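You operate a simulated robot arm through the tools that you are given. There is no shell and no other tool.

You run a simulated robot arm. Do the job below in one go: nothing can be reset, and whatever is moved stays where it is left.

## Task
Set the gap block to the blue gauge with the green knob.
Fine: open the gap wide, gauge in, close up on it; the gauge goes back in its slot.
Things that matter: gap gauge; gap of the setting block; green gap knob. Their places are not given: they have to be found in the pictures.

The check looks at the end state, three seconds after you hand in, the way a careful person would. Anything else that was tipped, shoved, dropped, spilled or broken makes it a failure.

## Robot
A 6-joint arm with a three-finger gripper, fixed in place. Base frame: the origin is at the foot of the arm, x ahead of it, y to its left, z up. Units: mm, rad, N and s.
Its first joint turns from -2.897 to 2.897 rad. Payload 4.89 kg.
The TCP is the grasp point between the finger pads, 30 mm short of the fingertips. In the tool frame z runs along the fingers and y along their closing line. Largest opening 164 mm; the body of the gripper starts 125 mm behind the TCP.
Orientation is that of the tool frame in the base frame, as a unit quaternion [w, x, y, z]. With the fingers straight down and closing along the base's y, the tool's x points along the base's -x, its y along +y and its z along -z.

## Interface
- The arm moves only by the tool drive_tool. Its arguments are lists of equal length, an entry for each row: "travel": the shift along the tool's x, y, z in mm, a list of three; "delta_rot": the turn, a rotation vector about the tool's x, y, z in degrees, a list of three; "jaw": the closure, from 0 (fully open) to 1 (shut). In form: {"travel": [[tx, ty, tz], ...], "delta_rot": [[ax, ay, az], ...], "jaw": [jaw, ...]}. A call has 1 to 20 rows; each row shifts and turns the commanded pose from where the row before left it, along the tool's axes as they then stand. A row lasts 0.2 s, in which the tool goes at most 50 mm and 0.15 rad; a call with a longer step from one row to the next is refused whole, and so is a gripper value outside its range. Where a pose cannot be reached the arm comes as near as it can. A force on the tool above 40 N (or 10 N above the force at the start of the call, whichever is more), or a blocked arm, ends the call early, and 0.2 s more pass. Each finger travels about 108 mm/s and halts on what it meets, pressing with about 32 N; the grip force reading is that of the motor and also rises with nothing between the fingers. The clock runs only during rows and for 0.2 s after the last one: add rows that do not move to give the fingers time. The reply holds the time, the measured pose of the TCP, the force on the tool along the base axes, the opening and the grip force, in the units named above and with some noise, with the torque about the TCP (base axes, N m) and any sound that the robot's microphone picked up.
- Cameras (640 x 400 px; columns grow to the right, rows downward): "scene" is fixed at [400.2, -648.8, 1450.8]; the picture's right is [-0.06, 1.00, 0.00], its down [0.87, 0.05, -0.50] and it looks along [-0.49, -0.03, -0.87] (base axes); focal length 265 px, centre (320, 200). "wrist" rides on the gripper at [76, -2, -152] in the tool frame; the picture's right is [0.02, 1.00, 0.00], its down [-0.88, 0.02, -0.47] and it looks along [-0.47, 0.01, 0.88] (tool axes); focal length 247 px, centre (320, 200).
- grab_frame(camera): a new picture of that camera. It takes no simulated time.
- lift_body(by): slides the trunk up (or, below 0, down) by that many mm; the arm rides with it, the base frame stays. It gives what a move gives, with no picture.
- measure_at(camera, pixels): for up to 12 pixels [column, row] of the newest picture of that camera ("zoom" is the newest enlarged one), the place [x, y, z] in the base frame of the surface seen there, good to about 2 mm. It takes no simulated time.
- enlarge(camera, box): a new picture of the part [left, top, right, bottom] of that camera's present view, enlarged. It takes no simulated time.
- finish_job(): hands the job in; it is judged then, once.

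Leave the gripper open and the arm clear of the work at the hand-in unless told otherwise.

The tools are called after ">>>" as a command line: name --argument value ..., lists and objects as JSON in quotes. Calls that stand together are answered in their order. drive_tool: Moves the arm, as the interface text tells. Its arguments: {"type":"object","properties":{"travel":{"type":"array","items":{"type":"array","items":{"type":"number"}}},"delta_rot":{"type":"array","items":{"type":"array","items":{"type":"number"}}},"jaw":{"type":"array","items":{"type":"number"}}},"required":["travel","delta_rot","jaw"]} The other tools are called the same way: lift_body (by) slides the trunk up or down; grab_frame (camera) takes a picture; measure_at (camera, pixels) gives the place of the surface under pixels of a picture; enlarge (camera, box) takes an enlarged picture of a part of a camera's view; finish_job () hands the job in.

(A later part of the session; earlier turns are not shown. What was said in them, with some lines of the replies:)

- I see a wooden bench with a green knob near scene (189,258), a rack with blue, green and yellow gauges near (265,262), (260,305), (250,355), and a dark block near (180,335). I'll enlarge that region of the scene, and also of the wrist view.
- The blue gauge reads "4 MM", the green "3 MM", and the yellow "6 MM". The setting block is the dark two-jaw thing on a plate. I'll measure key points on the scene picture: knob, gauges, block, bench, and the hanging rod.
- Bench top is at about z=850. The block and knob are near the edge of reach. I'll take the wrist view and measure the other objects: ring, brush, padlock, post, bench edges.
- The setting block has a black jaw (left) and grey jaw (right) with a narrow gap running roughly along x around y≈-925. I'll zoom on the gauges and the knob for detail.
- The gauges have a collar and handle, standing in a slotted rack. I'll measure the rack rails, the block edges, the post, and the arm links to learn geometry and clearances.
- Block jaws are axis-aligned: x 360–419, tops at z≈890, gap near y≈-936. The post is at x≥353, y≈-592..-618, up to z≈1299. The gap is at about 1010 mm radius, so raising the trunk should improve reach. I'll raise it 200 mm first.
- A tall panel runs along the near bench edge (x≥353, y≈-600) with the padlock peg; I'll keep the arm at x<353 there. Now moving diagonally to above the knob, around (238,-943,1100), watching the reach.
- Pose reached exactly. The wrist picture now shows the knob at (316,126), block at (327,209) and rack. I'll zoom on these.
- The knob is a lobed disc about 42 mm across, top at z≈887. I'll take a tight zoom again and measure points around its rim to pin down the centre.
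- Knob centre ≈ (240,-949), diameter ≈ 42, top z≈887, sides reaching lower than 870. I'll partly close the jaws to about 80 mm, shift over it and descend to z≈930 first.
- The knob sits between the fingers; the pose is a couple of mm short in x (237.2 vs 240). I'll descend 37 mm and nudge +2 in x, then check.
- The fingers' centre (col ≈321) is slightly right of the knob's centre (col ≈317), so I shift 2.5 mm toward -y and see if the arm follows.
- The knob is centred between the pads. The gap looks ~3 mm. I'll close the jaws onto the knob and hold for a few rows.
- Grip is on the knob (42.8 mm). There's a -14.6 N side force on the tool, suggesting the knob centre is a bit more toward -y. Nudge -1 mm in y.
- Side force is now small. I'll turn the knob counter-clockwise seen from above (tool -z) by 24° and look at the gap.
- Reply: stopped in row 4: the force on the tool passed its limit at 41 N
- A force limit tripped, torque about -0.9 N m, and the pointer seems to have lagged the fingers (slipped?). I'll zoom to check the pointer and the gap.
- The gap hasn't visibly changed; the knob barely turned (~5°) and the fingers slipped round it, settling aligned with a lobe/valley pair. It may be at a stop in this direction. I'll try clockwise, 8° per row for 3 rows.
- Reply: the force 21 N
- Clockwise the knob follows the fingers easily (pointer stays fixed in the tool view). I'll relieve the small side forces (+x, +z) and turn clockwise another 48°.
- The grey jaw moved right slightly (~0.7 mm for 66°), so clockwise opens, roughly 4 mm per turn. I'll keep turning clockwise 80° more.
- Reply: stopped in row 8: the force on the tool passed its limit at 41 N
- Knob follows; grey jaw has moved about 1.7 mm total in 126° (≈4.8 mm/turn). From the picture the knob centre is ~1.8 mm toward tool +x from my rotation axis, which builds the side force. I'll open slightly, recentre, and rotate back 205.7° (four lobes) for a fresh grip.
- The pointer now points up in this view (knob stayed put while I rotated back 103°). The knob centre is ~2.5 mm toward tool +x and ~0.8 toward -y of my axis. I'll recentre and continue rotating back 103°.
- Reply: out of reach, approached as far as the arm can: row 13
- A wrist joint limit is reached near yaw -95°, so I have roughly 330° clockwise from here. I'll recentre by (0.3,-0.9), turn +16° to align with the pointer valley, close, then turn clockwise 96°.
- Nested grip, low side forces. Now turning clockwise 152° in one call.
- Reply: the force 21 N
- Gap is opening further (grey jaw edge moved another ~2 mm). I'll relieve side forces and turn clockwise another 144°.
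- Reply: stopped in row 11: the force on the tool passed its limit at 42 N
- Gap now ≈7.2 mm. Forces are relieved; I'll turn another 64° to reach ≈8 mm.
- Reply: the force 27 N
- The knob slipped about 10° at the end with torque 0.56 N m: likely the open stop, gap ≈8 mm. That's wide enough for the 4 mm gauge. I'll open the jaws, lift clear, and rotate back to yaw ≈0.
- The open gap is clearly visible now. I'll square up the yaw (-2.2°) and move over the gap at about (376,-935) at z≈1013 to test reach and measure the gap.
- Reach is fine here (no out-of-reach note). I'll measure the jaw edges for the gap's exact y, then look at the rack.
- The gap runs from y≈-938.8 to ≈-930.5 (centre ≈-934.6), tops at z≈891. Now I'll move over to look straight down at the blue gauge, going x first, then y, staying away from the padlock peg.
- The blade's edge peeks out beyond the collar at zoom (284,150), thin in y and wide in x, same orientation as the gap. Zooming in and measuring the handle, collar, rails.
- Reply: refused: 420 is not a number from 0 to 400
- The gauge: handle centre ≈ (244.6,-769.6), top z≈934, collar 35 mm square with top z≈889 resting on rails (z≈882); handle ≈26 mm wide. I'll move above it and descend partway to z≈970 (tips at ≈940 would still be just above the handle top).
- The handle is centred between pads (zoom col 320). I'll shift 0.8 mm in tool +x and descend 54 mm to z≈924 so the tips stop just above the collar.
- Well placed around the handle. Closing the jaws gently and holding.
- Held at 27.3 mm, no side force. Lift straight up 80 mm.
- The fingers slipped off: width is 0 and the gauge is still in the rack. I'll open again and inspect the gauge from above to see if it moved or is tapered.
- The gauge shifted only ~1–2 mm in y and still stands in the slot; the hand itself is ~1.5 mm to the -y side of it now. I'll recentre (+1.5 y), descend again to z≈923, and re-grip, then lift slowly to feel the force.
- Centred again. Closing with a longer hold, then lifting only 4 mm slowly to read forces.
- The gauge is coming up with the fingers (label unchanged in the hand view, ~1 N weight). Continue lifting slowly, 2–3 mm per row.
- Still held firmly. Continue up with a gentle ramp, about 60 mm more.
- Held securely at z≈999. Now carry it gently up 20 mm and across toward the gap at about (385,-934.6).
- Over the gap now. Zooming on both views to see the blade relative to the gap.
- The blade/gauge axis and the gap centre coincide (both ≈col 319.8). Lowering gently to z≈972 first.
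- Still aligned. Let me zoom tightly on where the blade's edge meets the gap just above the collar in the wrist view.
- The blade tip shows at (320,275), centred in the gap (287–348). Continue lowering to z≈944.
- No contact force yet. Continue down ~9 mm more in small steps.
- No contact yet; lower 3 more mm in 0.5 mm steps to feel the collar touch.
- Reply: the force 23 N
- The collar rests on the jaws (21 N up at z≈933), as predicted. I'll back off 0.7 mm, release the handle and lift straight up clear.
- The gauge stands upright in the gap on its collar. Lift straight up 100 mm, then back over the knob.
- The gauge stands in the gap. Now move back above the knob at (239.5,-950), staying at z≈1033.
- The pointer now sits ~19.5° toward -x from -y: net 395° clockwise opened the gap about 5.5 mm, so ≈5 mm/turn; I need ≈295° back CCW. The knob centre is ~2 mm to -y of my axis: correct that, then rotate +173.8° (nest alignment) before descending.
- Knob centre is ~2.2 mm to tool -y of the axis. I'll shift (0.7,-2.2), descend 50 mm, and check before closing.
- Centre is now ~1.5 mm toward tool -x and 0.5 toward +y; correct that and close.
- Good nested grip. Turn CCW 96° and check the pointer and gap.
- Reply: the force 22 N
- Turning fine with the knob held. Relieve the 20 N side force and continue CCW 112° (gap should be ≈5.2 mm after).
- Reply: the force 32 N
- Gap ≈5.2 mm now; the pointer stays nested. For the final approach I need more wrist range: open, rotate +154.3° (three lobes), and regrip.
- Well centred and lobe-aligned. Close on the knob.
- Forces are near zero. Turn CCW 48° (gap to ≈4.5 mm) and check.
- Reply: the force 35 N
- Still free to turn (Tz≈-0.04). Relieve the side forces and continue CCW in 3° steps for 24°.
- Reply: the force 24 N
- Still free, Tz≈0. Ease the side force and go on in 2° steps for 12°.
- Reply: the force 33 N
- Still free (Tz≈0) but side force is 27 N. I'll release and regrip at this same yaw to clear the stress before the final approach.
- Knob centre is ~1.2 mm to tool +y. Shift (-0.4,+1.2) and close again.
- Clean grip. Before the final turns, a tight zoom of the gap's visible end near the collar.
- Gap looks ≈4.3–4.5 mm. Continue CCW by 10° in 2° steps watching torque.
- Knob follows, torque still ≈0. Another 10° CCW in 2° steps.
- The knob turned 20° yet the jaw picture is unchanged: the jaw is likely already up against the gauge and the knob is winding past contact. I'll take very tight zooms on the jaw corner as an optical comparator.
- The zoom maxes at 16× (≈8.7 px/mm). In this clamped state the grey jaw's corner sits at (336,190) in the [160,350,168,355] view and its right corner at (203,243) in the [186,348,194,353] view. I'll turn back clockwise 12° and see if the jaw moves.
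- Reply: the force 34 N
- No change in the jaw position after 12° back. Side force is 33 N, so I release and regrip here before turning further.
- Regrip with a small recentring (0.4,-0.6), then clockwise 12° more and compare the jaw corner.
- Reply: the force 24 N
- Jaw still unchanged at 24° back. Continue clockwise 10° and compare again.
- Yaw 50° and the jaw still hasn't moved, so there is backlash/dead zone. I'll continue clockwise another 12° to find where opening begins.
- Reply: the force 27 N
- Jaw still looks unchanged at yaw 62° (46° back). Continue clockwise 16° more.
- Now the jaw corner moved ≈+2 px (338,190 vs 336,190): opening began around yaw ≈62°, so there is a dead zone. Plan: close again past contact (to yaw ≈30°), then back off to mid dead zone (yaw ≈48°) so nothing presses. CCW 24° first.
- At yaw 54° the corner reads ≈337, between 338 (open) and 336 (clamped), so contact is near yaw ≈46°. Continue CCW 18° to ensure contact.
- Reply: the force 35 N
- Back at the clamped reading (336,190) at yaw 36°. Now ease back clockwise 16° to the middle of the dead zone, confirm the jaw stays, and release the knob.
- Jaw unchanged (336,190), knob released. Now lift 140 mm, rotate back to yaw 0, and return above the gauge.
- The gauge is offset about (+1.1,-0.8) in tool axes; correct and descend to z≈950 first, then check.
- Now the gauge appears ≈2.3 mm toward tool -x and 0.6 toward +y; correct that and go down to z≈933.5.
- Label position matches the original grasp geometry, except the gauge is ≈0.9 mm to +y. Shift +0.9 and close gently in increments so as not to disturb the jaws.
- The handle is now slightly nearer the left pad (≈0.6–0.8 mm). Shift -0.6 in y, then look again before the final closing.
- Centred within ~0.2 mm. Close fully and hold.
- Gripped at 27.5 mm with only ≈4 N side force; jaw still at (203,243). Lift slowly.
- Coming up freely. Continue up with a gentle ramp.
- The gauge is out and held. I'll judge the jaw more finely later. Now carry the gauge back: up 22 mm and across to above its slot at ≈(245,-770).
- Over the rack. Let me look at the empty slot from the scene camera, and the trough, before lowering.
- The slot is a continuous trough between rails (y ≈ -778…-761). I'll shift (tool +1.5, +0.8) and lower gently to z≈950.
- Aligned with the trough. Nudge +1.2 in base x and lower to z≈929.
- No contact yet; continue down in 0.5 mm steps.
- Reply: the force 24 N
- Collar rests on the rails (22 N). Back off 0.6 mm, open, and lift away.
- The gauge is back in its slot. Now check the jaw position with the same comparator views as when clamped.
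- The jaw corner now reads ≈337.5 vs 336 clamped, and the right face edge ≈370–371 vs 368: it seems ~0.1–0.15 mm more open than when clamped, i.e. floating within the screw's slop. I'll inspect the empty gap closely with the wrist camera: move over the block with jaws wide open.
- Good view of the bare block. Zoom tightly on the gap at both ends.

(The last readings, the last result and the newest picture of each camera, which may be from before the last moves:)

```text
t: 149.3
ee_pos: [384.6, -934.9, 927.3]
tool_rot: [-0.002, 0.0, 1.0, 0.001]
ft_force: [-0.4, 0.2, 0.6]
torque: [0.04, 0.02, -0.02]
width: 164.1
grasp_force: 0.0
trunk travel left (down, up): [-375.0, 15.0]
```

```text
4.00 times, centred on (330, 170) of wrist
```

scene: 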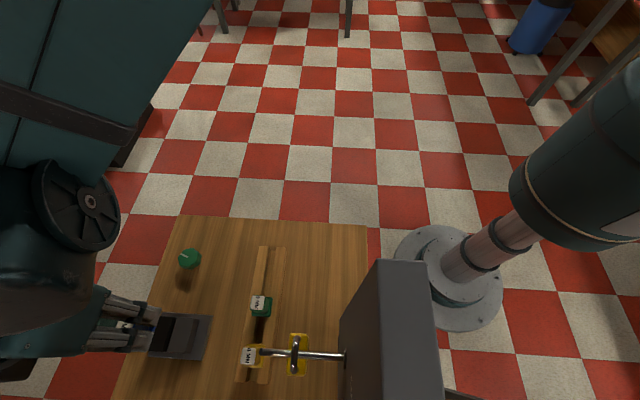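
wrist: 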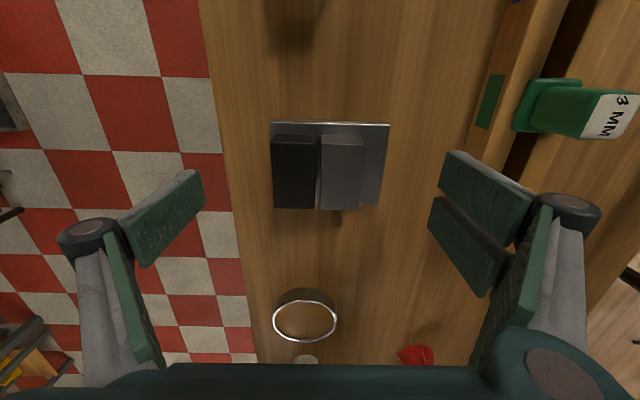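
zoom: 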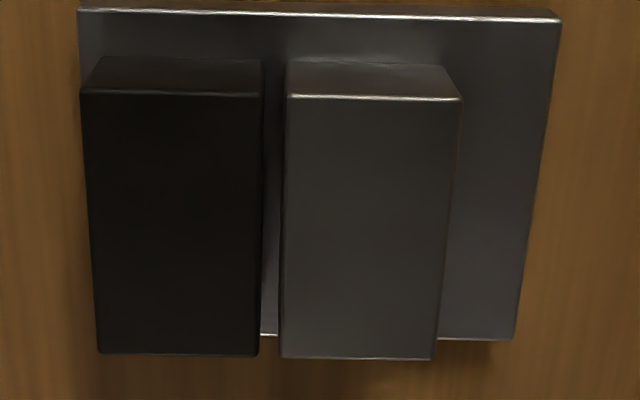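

At the far end the gap spans ≈76 px at ≈18 px/mm, i.e. ≈4.2 mm, matching the comparator's hint that it is ≈0.15–0.2 mm too open. I'll go back to the knob and close slightly, watching the jaw corner. Lift, move above the knob, and rotate to yaw ≈52° (the old nest).

>>> drive_tool --travel '[[0, 0, -25], [0, 0, -40], [0, 0, -40], [36, -3.8, 0], [36, -3.8, 0], [36, -3.8, 0], [36, -3.8, 0], [0, 0, 0]]' --delta_rot '[[0, 0, 0], [0, 0, 0], [0, 0, 0], [0, 0, 0], [0, 0, 0], [0, 0, 0], [0, 0, 0], [0, 0, 0]]' --jaw '[0, 0, 0, 0.2, 0.4, 0.6, 0.6, 0.6]'

>>> drive_tool --travel '[[0, 0, 0], [0, 0, 0], [0, 0, 0], [0, 0, 0], [0, 0, 0], [0, 0, 0], [0, 0, 0], [0, 0, 30], [0, 0, 30], [0, 0, 30], [0, 0, 0], [0, 0, 0]]' --delta_rot '[[0, 0, 8.5], [0, 0, 8.5], [0, 0, 8.5], [0, 0, 8.5], [0, 0, 8.5], [0, 0, 8.5], [0, 0, 1.3], [0, 0, 0], [0, 0, 0], [0, 0, 0], [0, 0, 0], [0, 0, 0]]' --jaw '[0.6, 0.6, 0.6, 0.6, 0.6, 0.6, 0.6, 0.6, 0.6, 0.6, 0.6, 0.6]'

>>> enlarge --camera "wrist" --box '[240, 120, 400, 220]'

```text
t: 151.1
ee_pos: [238.6, -952.1, 1032.4]
tool_rot: [-0.001, -0.001, 1.0, 0.001]
ft_force: [-0.6, 0.0, 0.5]
torque: [-0.03, -0.15, 0.0]
width: 65.4
grasp_force: 0.0
trunk travel left (down, up): [-375.0, 15.0]
```

```text
t: 153.7
ee_pos: [241.9, -952.9, 940.4]
tool_rot: [-0.002, 0.439, 0.898, 0.0]
ft_force: [0.4, -0.3, 0.3]
torque: [0.02, -0.04, -0.05]
width: 65.5
grasp_force: 0.0
trunk travel left (down, up): [-375.0, 15.0]
```

```text
4.00 times, centred on (320, 170) of wrist
```

zoom: 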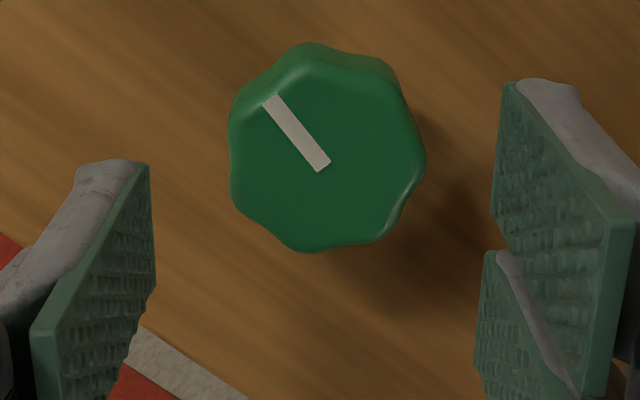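

The knob centre is ≈3.7 mm toward tool +x and ~0.8 +y. Correct, descend to z≈893 and re-check.

>>> drive_tool --travel '[[3.7, 0.8, 7], [0, 0, 20], [0, 0, 20], [0, 0, 0], [0, 0, 0]]' --delta_rot '[[0, 0, 0], [0, 0, 0], [0, 0, 0], [0, 0, 0], [0, 0, 0]]' --jaw '[0.6, 0.6, 0.6, 0.6, 0.6]'

>>> enlarge --camera "wrist" --box '[270, 140, 370, 220]'

>>> enlarge --camera "scene" --box '[160, 350, 168, 355]'

>>> enlarge --camera "scene" --box '[186, 348, 194, 353]'

```text
t: 154.9
ee_pos: [239.5, -949.5, 895.1]
tool_rot: [-0.002, 0.44, 0.898, 0.0]
ft_force: [0.3, 0.2, 0.1]
torque: [0.02, 0.0, 0.0]
width: 65.5
grasp_force: 0.1
trunk travel left (down, up): [-375.0, 15.0]
```

```text
5.00 times, centred on (320, 180) of wrist
```

zoom: 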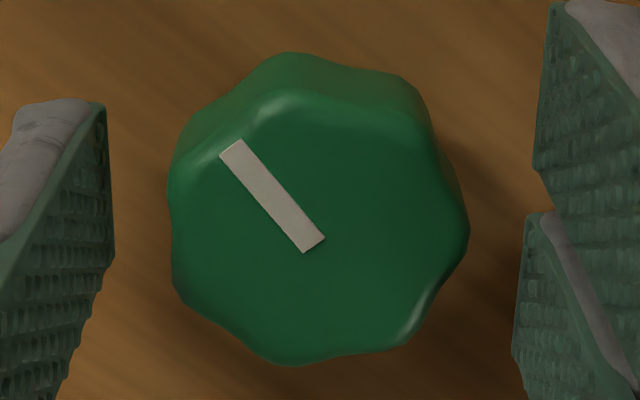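

```text
16.00 times, centred on (164, 352) of scene
```

zoom: 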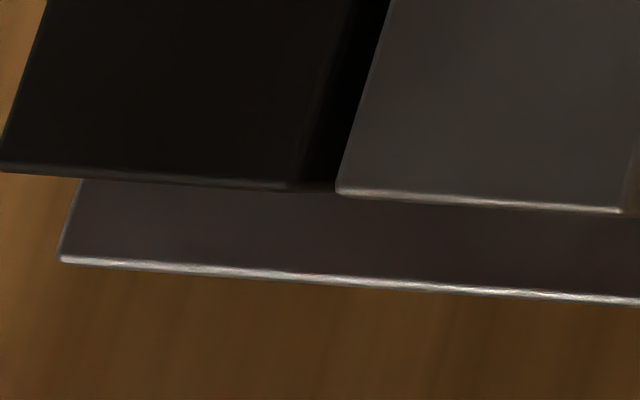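

```text
16.00 times, centred on (190, 350) of scene
```

zoom: 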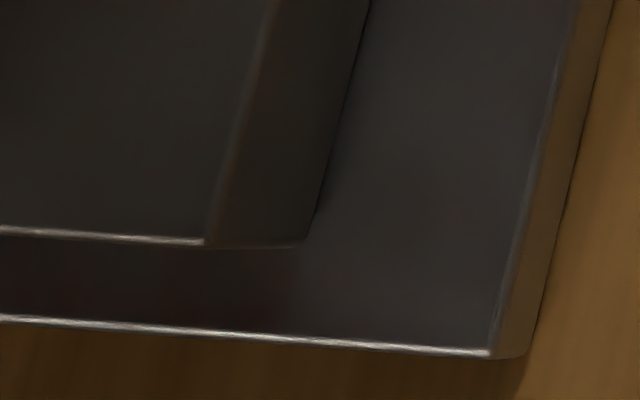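

Centred well. Close on the knob (shift -0.5 y) and check that the jaw doesn't move.

>>> drive_tool --travel '[[0, -0.5, 0], [0, 0, 0], [0, 0, 0], [0, 0, 0], [0, 0, 0]]' --delta_rot '[[0, 0, 0], [0, 0, 0], [0, 0, 0], [0, 0, 0], [0, 0, 0]]' --jaw '[0.68, 0.8, 1, 1, 1]'

>>> drive_tool --travel '[[0, 0, 0], [0, 0, 0], [0, 0, 0], [0, 0, 0], [0, 0, 0]]' --delta_rot '[[0, 0, -2], [0, 0, -2], [0, 0, -2], [0, 0, -2], [0, 0, 0]]' --jaw '[1, 1, 1, 1, 1]'

>>> enlarge --camera "wrist" --box '[270, 140, 370, 220]'

>>> enlarge --camera "scene" --box '[160, 350, 168, 355]'

>>> enlarge --camera "scene" --box '[186, 348, 194, 353]'

```text
t: 156.1
ee_pos: [239.1, -948.8, 895.0]
tool_rot: [-0.002, 0.44, 0.898, 0.0]
ft_force: [-3.1, -0.5, 0.2]
torque: [-0.04, 0.11, -0.02]
width: 42.5
grasp_force: 45.2
trunk travel left (down, up): [-375.0, 15.0]
```

```text
t: 157.3
ee_pos: [238.5, -949.9, 894.6]
tool_rot: [-0.002, 0.376, 0.926, -0.001]
ft_force: [8.9, -23.8, 16.7]
torque: [-0.72, -0.28, -0.04]
width: 42.3
grasp_force: 45.3
trunk travel left (down, up): [-375.0, 15.0]
```

```text
5.00 times, centred on (320, 180) of wrist
```

zoom: 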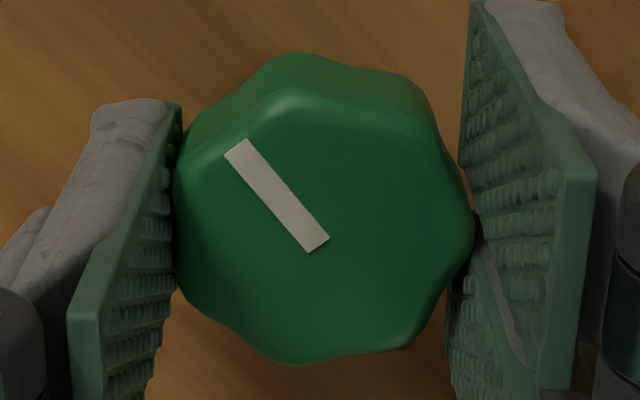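

```text
16.00 times, centred on (164, 352) of scene
```

zoom: 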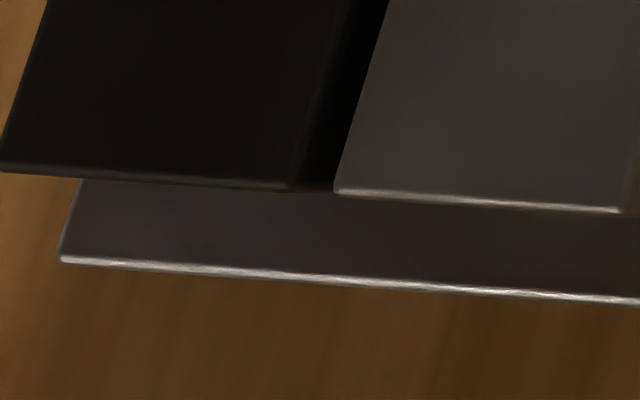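

```text
16.00 times, centred on (190, 350) of scene
```

zoom: 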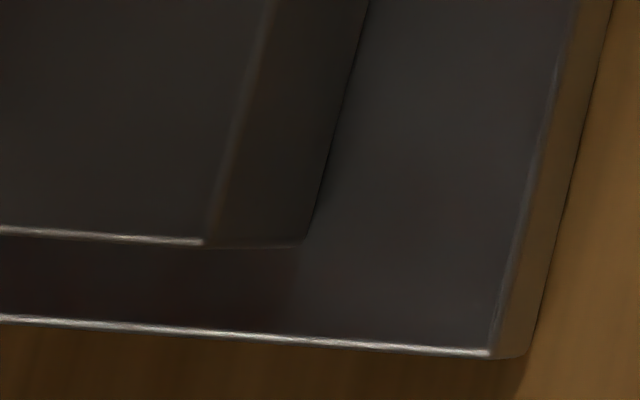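

After 8° CCW the jaw corner moved left to ≈335.5 / 202.5, at about the clamped reference (336/203). Release the knob, lift, and measure the gap again with the wrist camera from the same pose.

>>> drive_tool --travel '[[0, 0, 0], [0, 0, 0], [0, 0, 0], [0, 0, -20], [0, 0, -40], [0, 0, -40], [0, 0, -35], [0, 0, 0], [0, 0, 0], [0, 0, 0], [0, 0, 0], [0, 0, 0], [0, 0, 0]]' --delta_rot '[[0, 0, 0], [0, 0, 0], [0, 0, 0], [0, 0, 0], [0, 0, 0], [0, 0, 0], [0, 0, 0], [0, 0, -8.5], [0, 0, -8.5], [0, 0, -8.5], [0, 0, -8.5], [0, 0, -8.5], [0, 0, -1.7]]' --jaw '[0.7, 0.6, 0.6, 0.6, 0.6, 0.6, 0.6, 0.6, 0.6, 0.6, 0.6, 0.6, 0.6]'

>>> enlarge --camera "scene" --box '[160, 350, 168, 355]'

>>> enlarge --camera "scene" --box '[186, 348, 194, 353]'

```text
t: 160.1
ee_pos: [239.3, -950.4, 1028.5]
tool_rot: [-0.001, -0.001, 1.0, 0.0]
ft_force: [0.4, 0.0, -0.5]
torque: [0.0, 0.02, -0.01]
width: 65.8
grasp_force: 0.0
trunk travel left (down, up): [-375.0, 15.0]
```

```text
16.00 times, centred on (164, 352) of scene
```

zoom: 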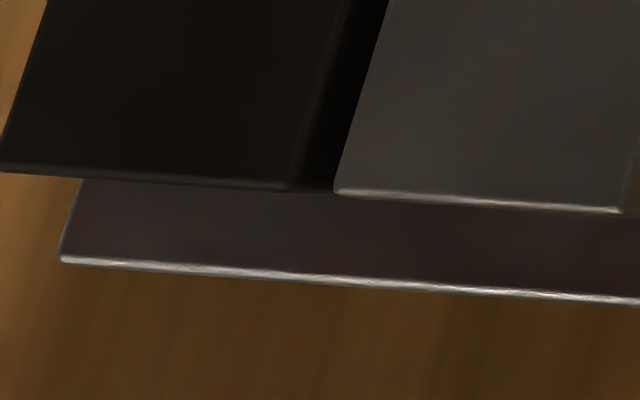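

```text
16.00 times, centred on (190, 350) of scene
```

zoom: 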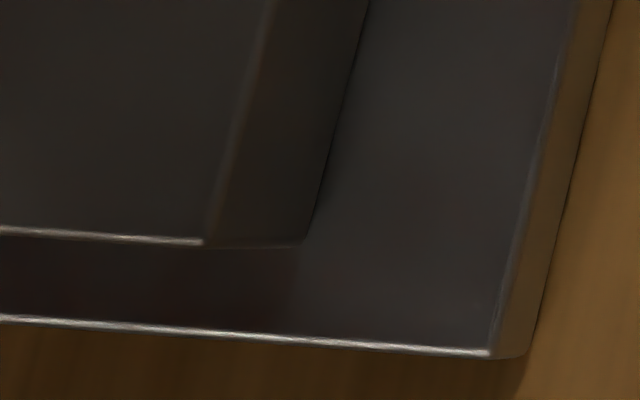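

The reading holds at ≈335.5 / 203. Now move over the block again for the wrist-camera measurement.

>>> drive_tool --travel '[[-20, 2, 0], [-36, 4, 0], [-36, 4, 0], [-36, 4, 0], [-18, 2, 0], [0, 0, 0], [0, 0, 0]]' --delta_rot '[[0, 0, 0], [0, 0, 0], [0, 0, 0], [0, 0, 0], [0, 0, 0], [0, 0, 0], [0, 0, 0]]' --jaw '[0.6, 0.4, 0.2, 0, 0, 0, 0]'

>>> drive_tool --travel '[[0, 0, 25], [0, 0, 25], [0, 0, 25], [0, 0, 25], [0, 0, 0], [0, 0, 0]]' --delta_rot '[[0, 0, 0], [0, 0, 0], [0, 0, 0], [0, 0, 0], [0, 0, 0], [0, 0, 0]]' --jaw '[0, 0, 0, 0, 0, 0]'

>>> enlarge --camera "wrist" --box '[298, 190, 338, 215]'

>>> enlarge --camera "wrist" --box '[298, 135, 338, 160]'

```text
t: 161.7
ee_pos: [387.3, -930.8, 1029.9]
tool_rot: [-0.002, 0.0, 1.0, 0.001]
ft_force: [-1.1, 0.4, -0.3]
torque: [0.0, -0.05, -0.01]
width: 163.8
grasp_force: 0.0
trunk travel left (down, up): [-375.0, 15.0]
```

```text
t: 163.1
ee_pos: [386.5, -932.4, 929.1]
tool_rot: [-0.002, 0.0, 1.0, 0.001]
ft_force: [0.4, -0.5, -0.4]
torque: [0.0, 0.01, 0.01]
width: 164.0
grasp_force: 0.1
trunk travel left (down, up): [-375.0, 15.0]
```

```text
16.00 times, centred on (318, 202) of wrist
```

zoom: 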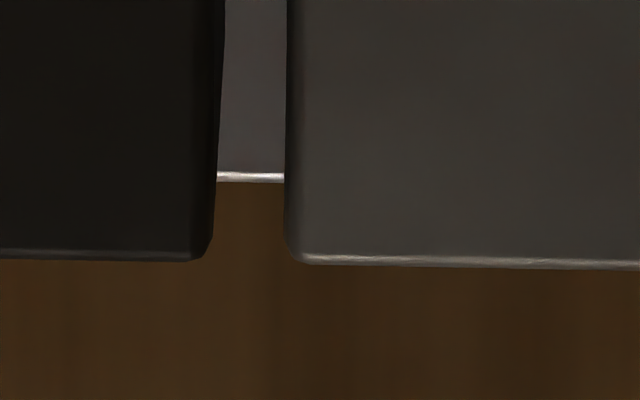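

```text
16.00 times, centred on (318, 148) of wrist
```

zoom: 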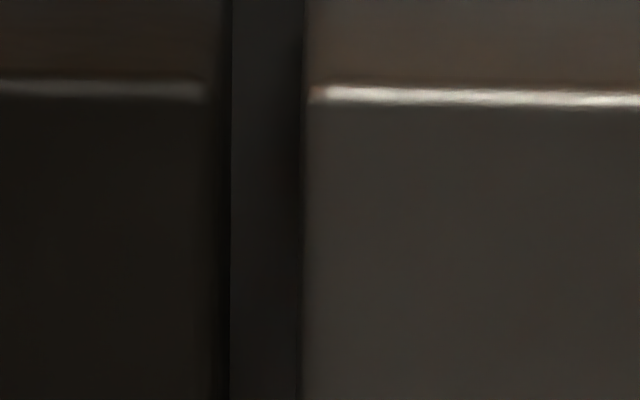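

The pose is off-centre to the gap (col ≈314), which adds parallax. I'll shift -5.5 mm in y to look straight down the gap, and lower 28 mm (the open fingers straddle the block with plenty of clearance) for a better measurement.

>>> drive_tool --travel '[[0, -5.5, 0], [0, 0, 10], [0, 0, 10], [0, 0, 8], [0, 0, 0], [0, 0, 0]]' --delta_rot '[[0, 0, 0], [0, 0, 0], [0, 0, 0], [0, 0, 0], [0, 0, 0], [0, 0, 0]]' --jaw '[0, 0, 0, 0, 0, 0]'

>>> grab_frame --camera "wrist"

>>> enlarge --camera "wrist" --box '[300, 175, 340, 200]'

>>> enlarge --camera "wrist" --box '[300, 200, 340, 225]'

```text
t: 164.5
ee_pos: [386.4, -937.0, 900.3]
tool_rot: [-0.001, 0.0, 1.0, 0.0]
ft_force: [-0.2, -1.0, -0.1]
torque: [-0.01, -0.02, 0.01]
width: 164.2
grasp_force: 0.0
trunk travel left (down, up): [-375.0, 15.0]
```

```text
taken
```

wrist: 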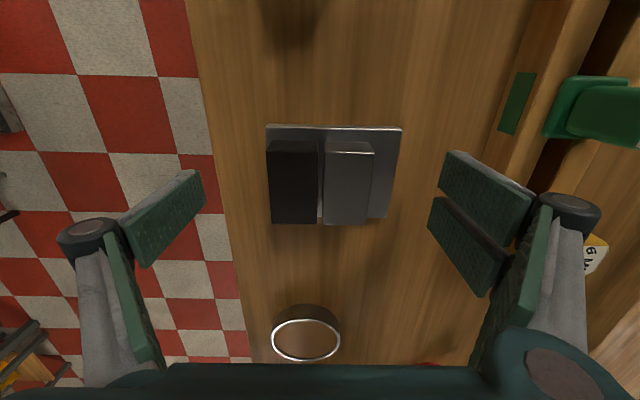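

```text
16.00 times, centred on (320, 188) of wrist
```

zoom: 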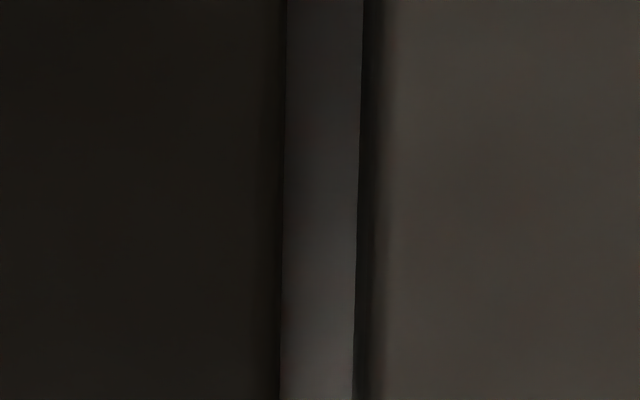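

```text
16.00 times, centred on (320, 212) of wrist
```

zoom: 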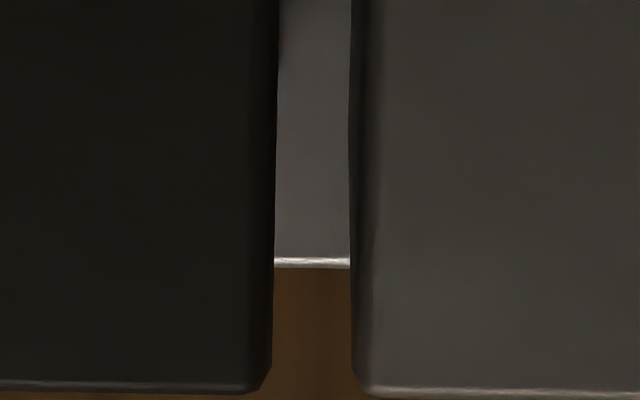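

Looking straight down the gap: the plate strip between the wall bottoms is 74 px at depth ≈212 mm → ≈3.98 mm (3.98 at the top row, 3.975 at the bottom row). That agrees with the clamped comparator reading, so the gap is at 4 mm. Now lift straight up and retreat away from the work.

>>> drive_tool --travel '[[0, 0, -15], [0, 0, -30], [0, 0, -40], [0, 0, -40], [0, 0, -25], [0, 0, 0]]' --delta_rot '[[0, 0, 0], [0, 0, 0], [0, 0, 0], [0, 0, 0], [0, 0, 0], [0, 0, 0]]' --jaw '[0, 0, 0, 0, 0, 0]'

>>> drive_tool --travel '[[30, 5, -5], [35, 10, -5], [35, 15, -5], [35, 25, -5], [30, 35, -5], [20, 38, -8], [10, 40, -8], [5, 40, -8], [0, 40, -10], [0, 40, -10], [0, 25, -10], [0, 0, 0]]' --delta_rot '[[0, 0, 0], [0, 0, 0], [0, 0, 0], [0, 0, 0], [0, 0, 0], [0, 0, 0], [0, 0, 0], [0, 0, 0], [0, 0, 0], [0, 0, 0], [0, 0, 0], [0, 0, 0]]' --jaw '[0, 0, 0, 0, 0, 0, 0, 0, 0, 0, 0, 0]'

>>> grab_frame --camera "scene"

>>> grab_frame --camera "wrist"

```text
t: 165.9
ee_pos: [382.4, -940.0, 1049.4]
tool_rot: [-0.001, 0.0, 1.0, 0.0]
ft_force: [-0.1, -0.2, -0.4]
torque: [-0.03, 0.0, 0.06]
width: 164.3
grasp_force: 0.0
trunk travel left (down, up): [-375.0, 15.0]
```

```text
t: 168.5
ee_pos: [186.2, -625.2, 1130.2]
tool_rot: [-0.002, 0.0, 1.0, 0.0]
ft_force: [0.1, 0.9, 0.5]
torque: [-0.15, 0.03, 0.03]
width: 163.9
grasp_force: 0.1
trunk travel left (down, up): [-375.0, 15.0]
```

```text
taken
```

scene: 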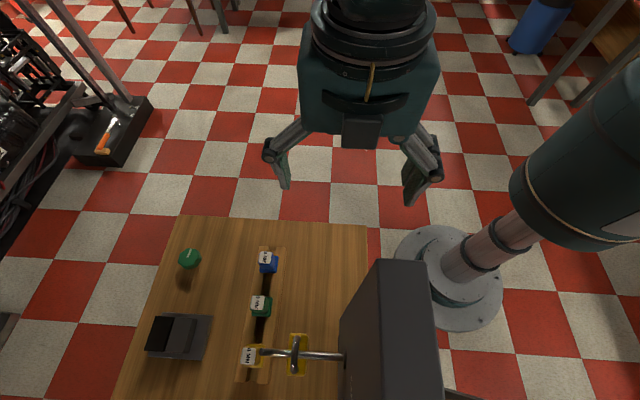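

```text
taken
```

wrist: 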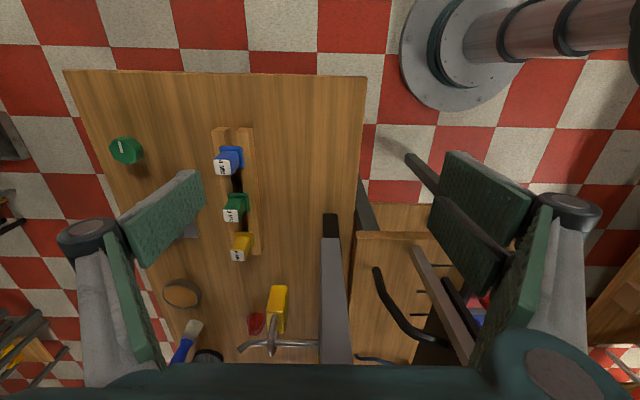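

The arm is clear with the gripper open, and everything looks in place. A last zoom on the gauge in its slot and on the jaw corner to confirm.

>>> enlarge --camera "scene" --box '[225, 240, 305, 300]'

>>> enlarge --camera "scene" --box '[160, 350, 168, 355]'

>>> enlarge --camera "scene" --box '[186, 348, 194, 353]'

>>> enlarge --camera "scene" --box '[130, 240, 230, 370]'

```text
6.67 times, centred on (265, 270) of scene
```

zoom: 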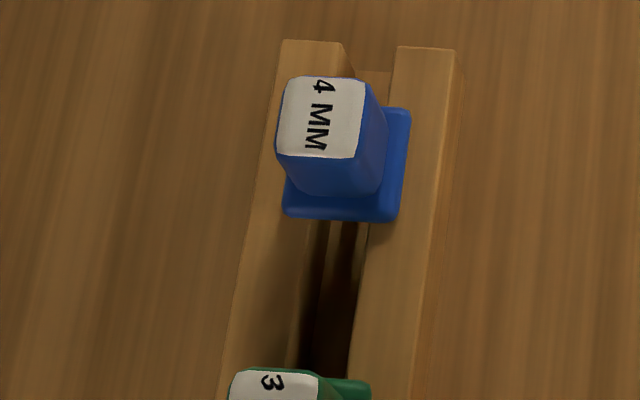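

```text
16.00 times, centred on (164, 352) of scene
```

zoom: 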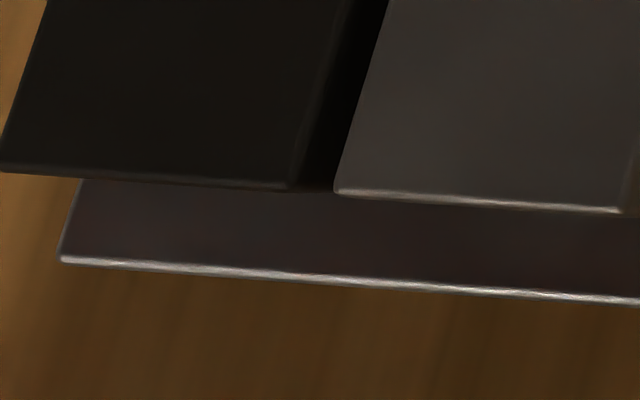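

```text
16.00 times, centred on (190, 350) of scene
```

zoom: 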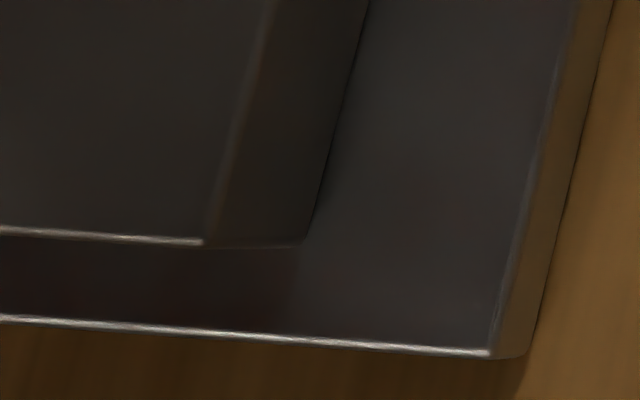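

```text
3.08 times, centred on (180, 305) of scene
```

zoom: 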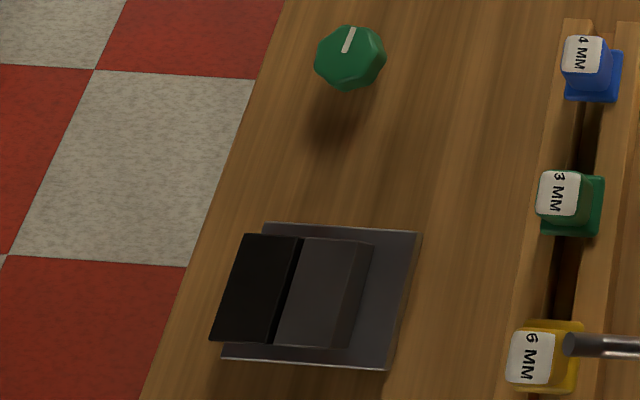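

The gauge is upright in its slot. The jaw still reads 335–336 / 203, matching the clamped reference, and nothing else has moved. The gripper is open and the arm is clear, so I'm handing in.

>>> finish_job

```text
The job is handed in.
```

I set the block's gap to the blue 4 mm gauge and put the gauge back upright in its slot. My last wrist-camera measurement of the empty gap was about 3.98 mm, good to roughly ±0.07 mm.

- **How it was set:** I opened the gap to about 8 mm, stood the gauge in it, and turned the green knob until the jaw stopped against the gauge. I then took the gauge out.
- **Correction after removal:** The knob has some slack. With the gauge out, the jaw sat roughly 0.1–0.2 mm too open, so I turned the knob 8° further closed. The jaw then matched its clamped position in the scene camera. I did not put the gauge back in to test the fit.
- **First pick-up slipped:** On the first lift the fingers slid off the gauge's handle. The gauge stayed in the rack and shifted only 1–2 mm in its slot. The second, slower lift held.
- **End state:** The gripper is open and the arm is clear of the bench. In the last pictures nothing else looked tipped or moved. I left the trunk raised 200 mm from where it started.
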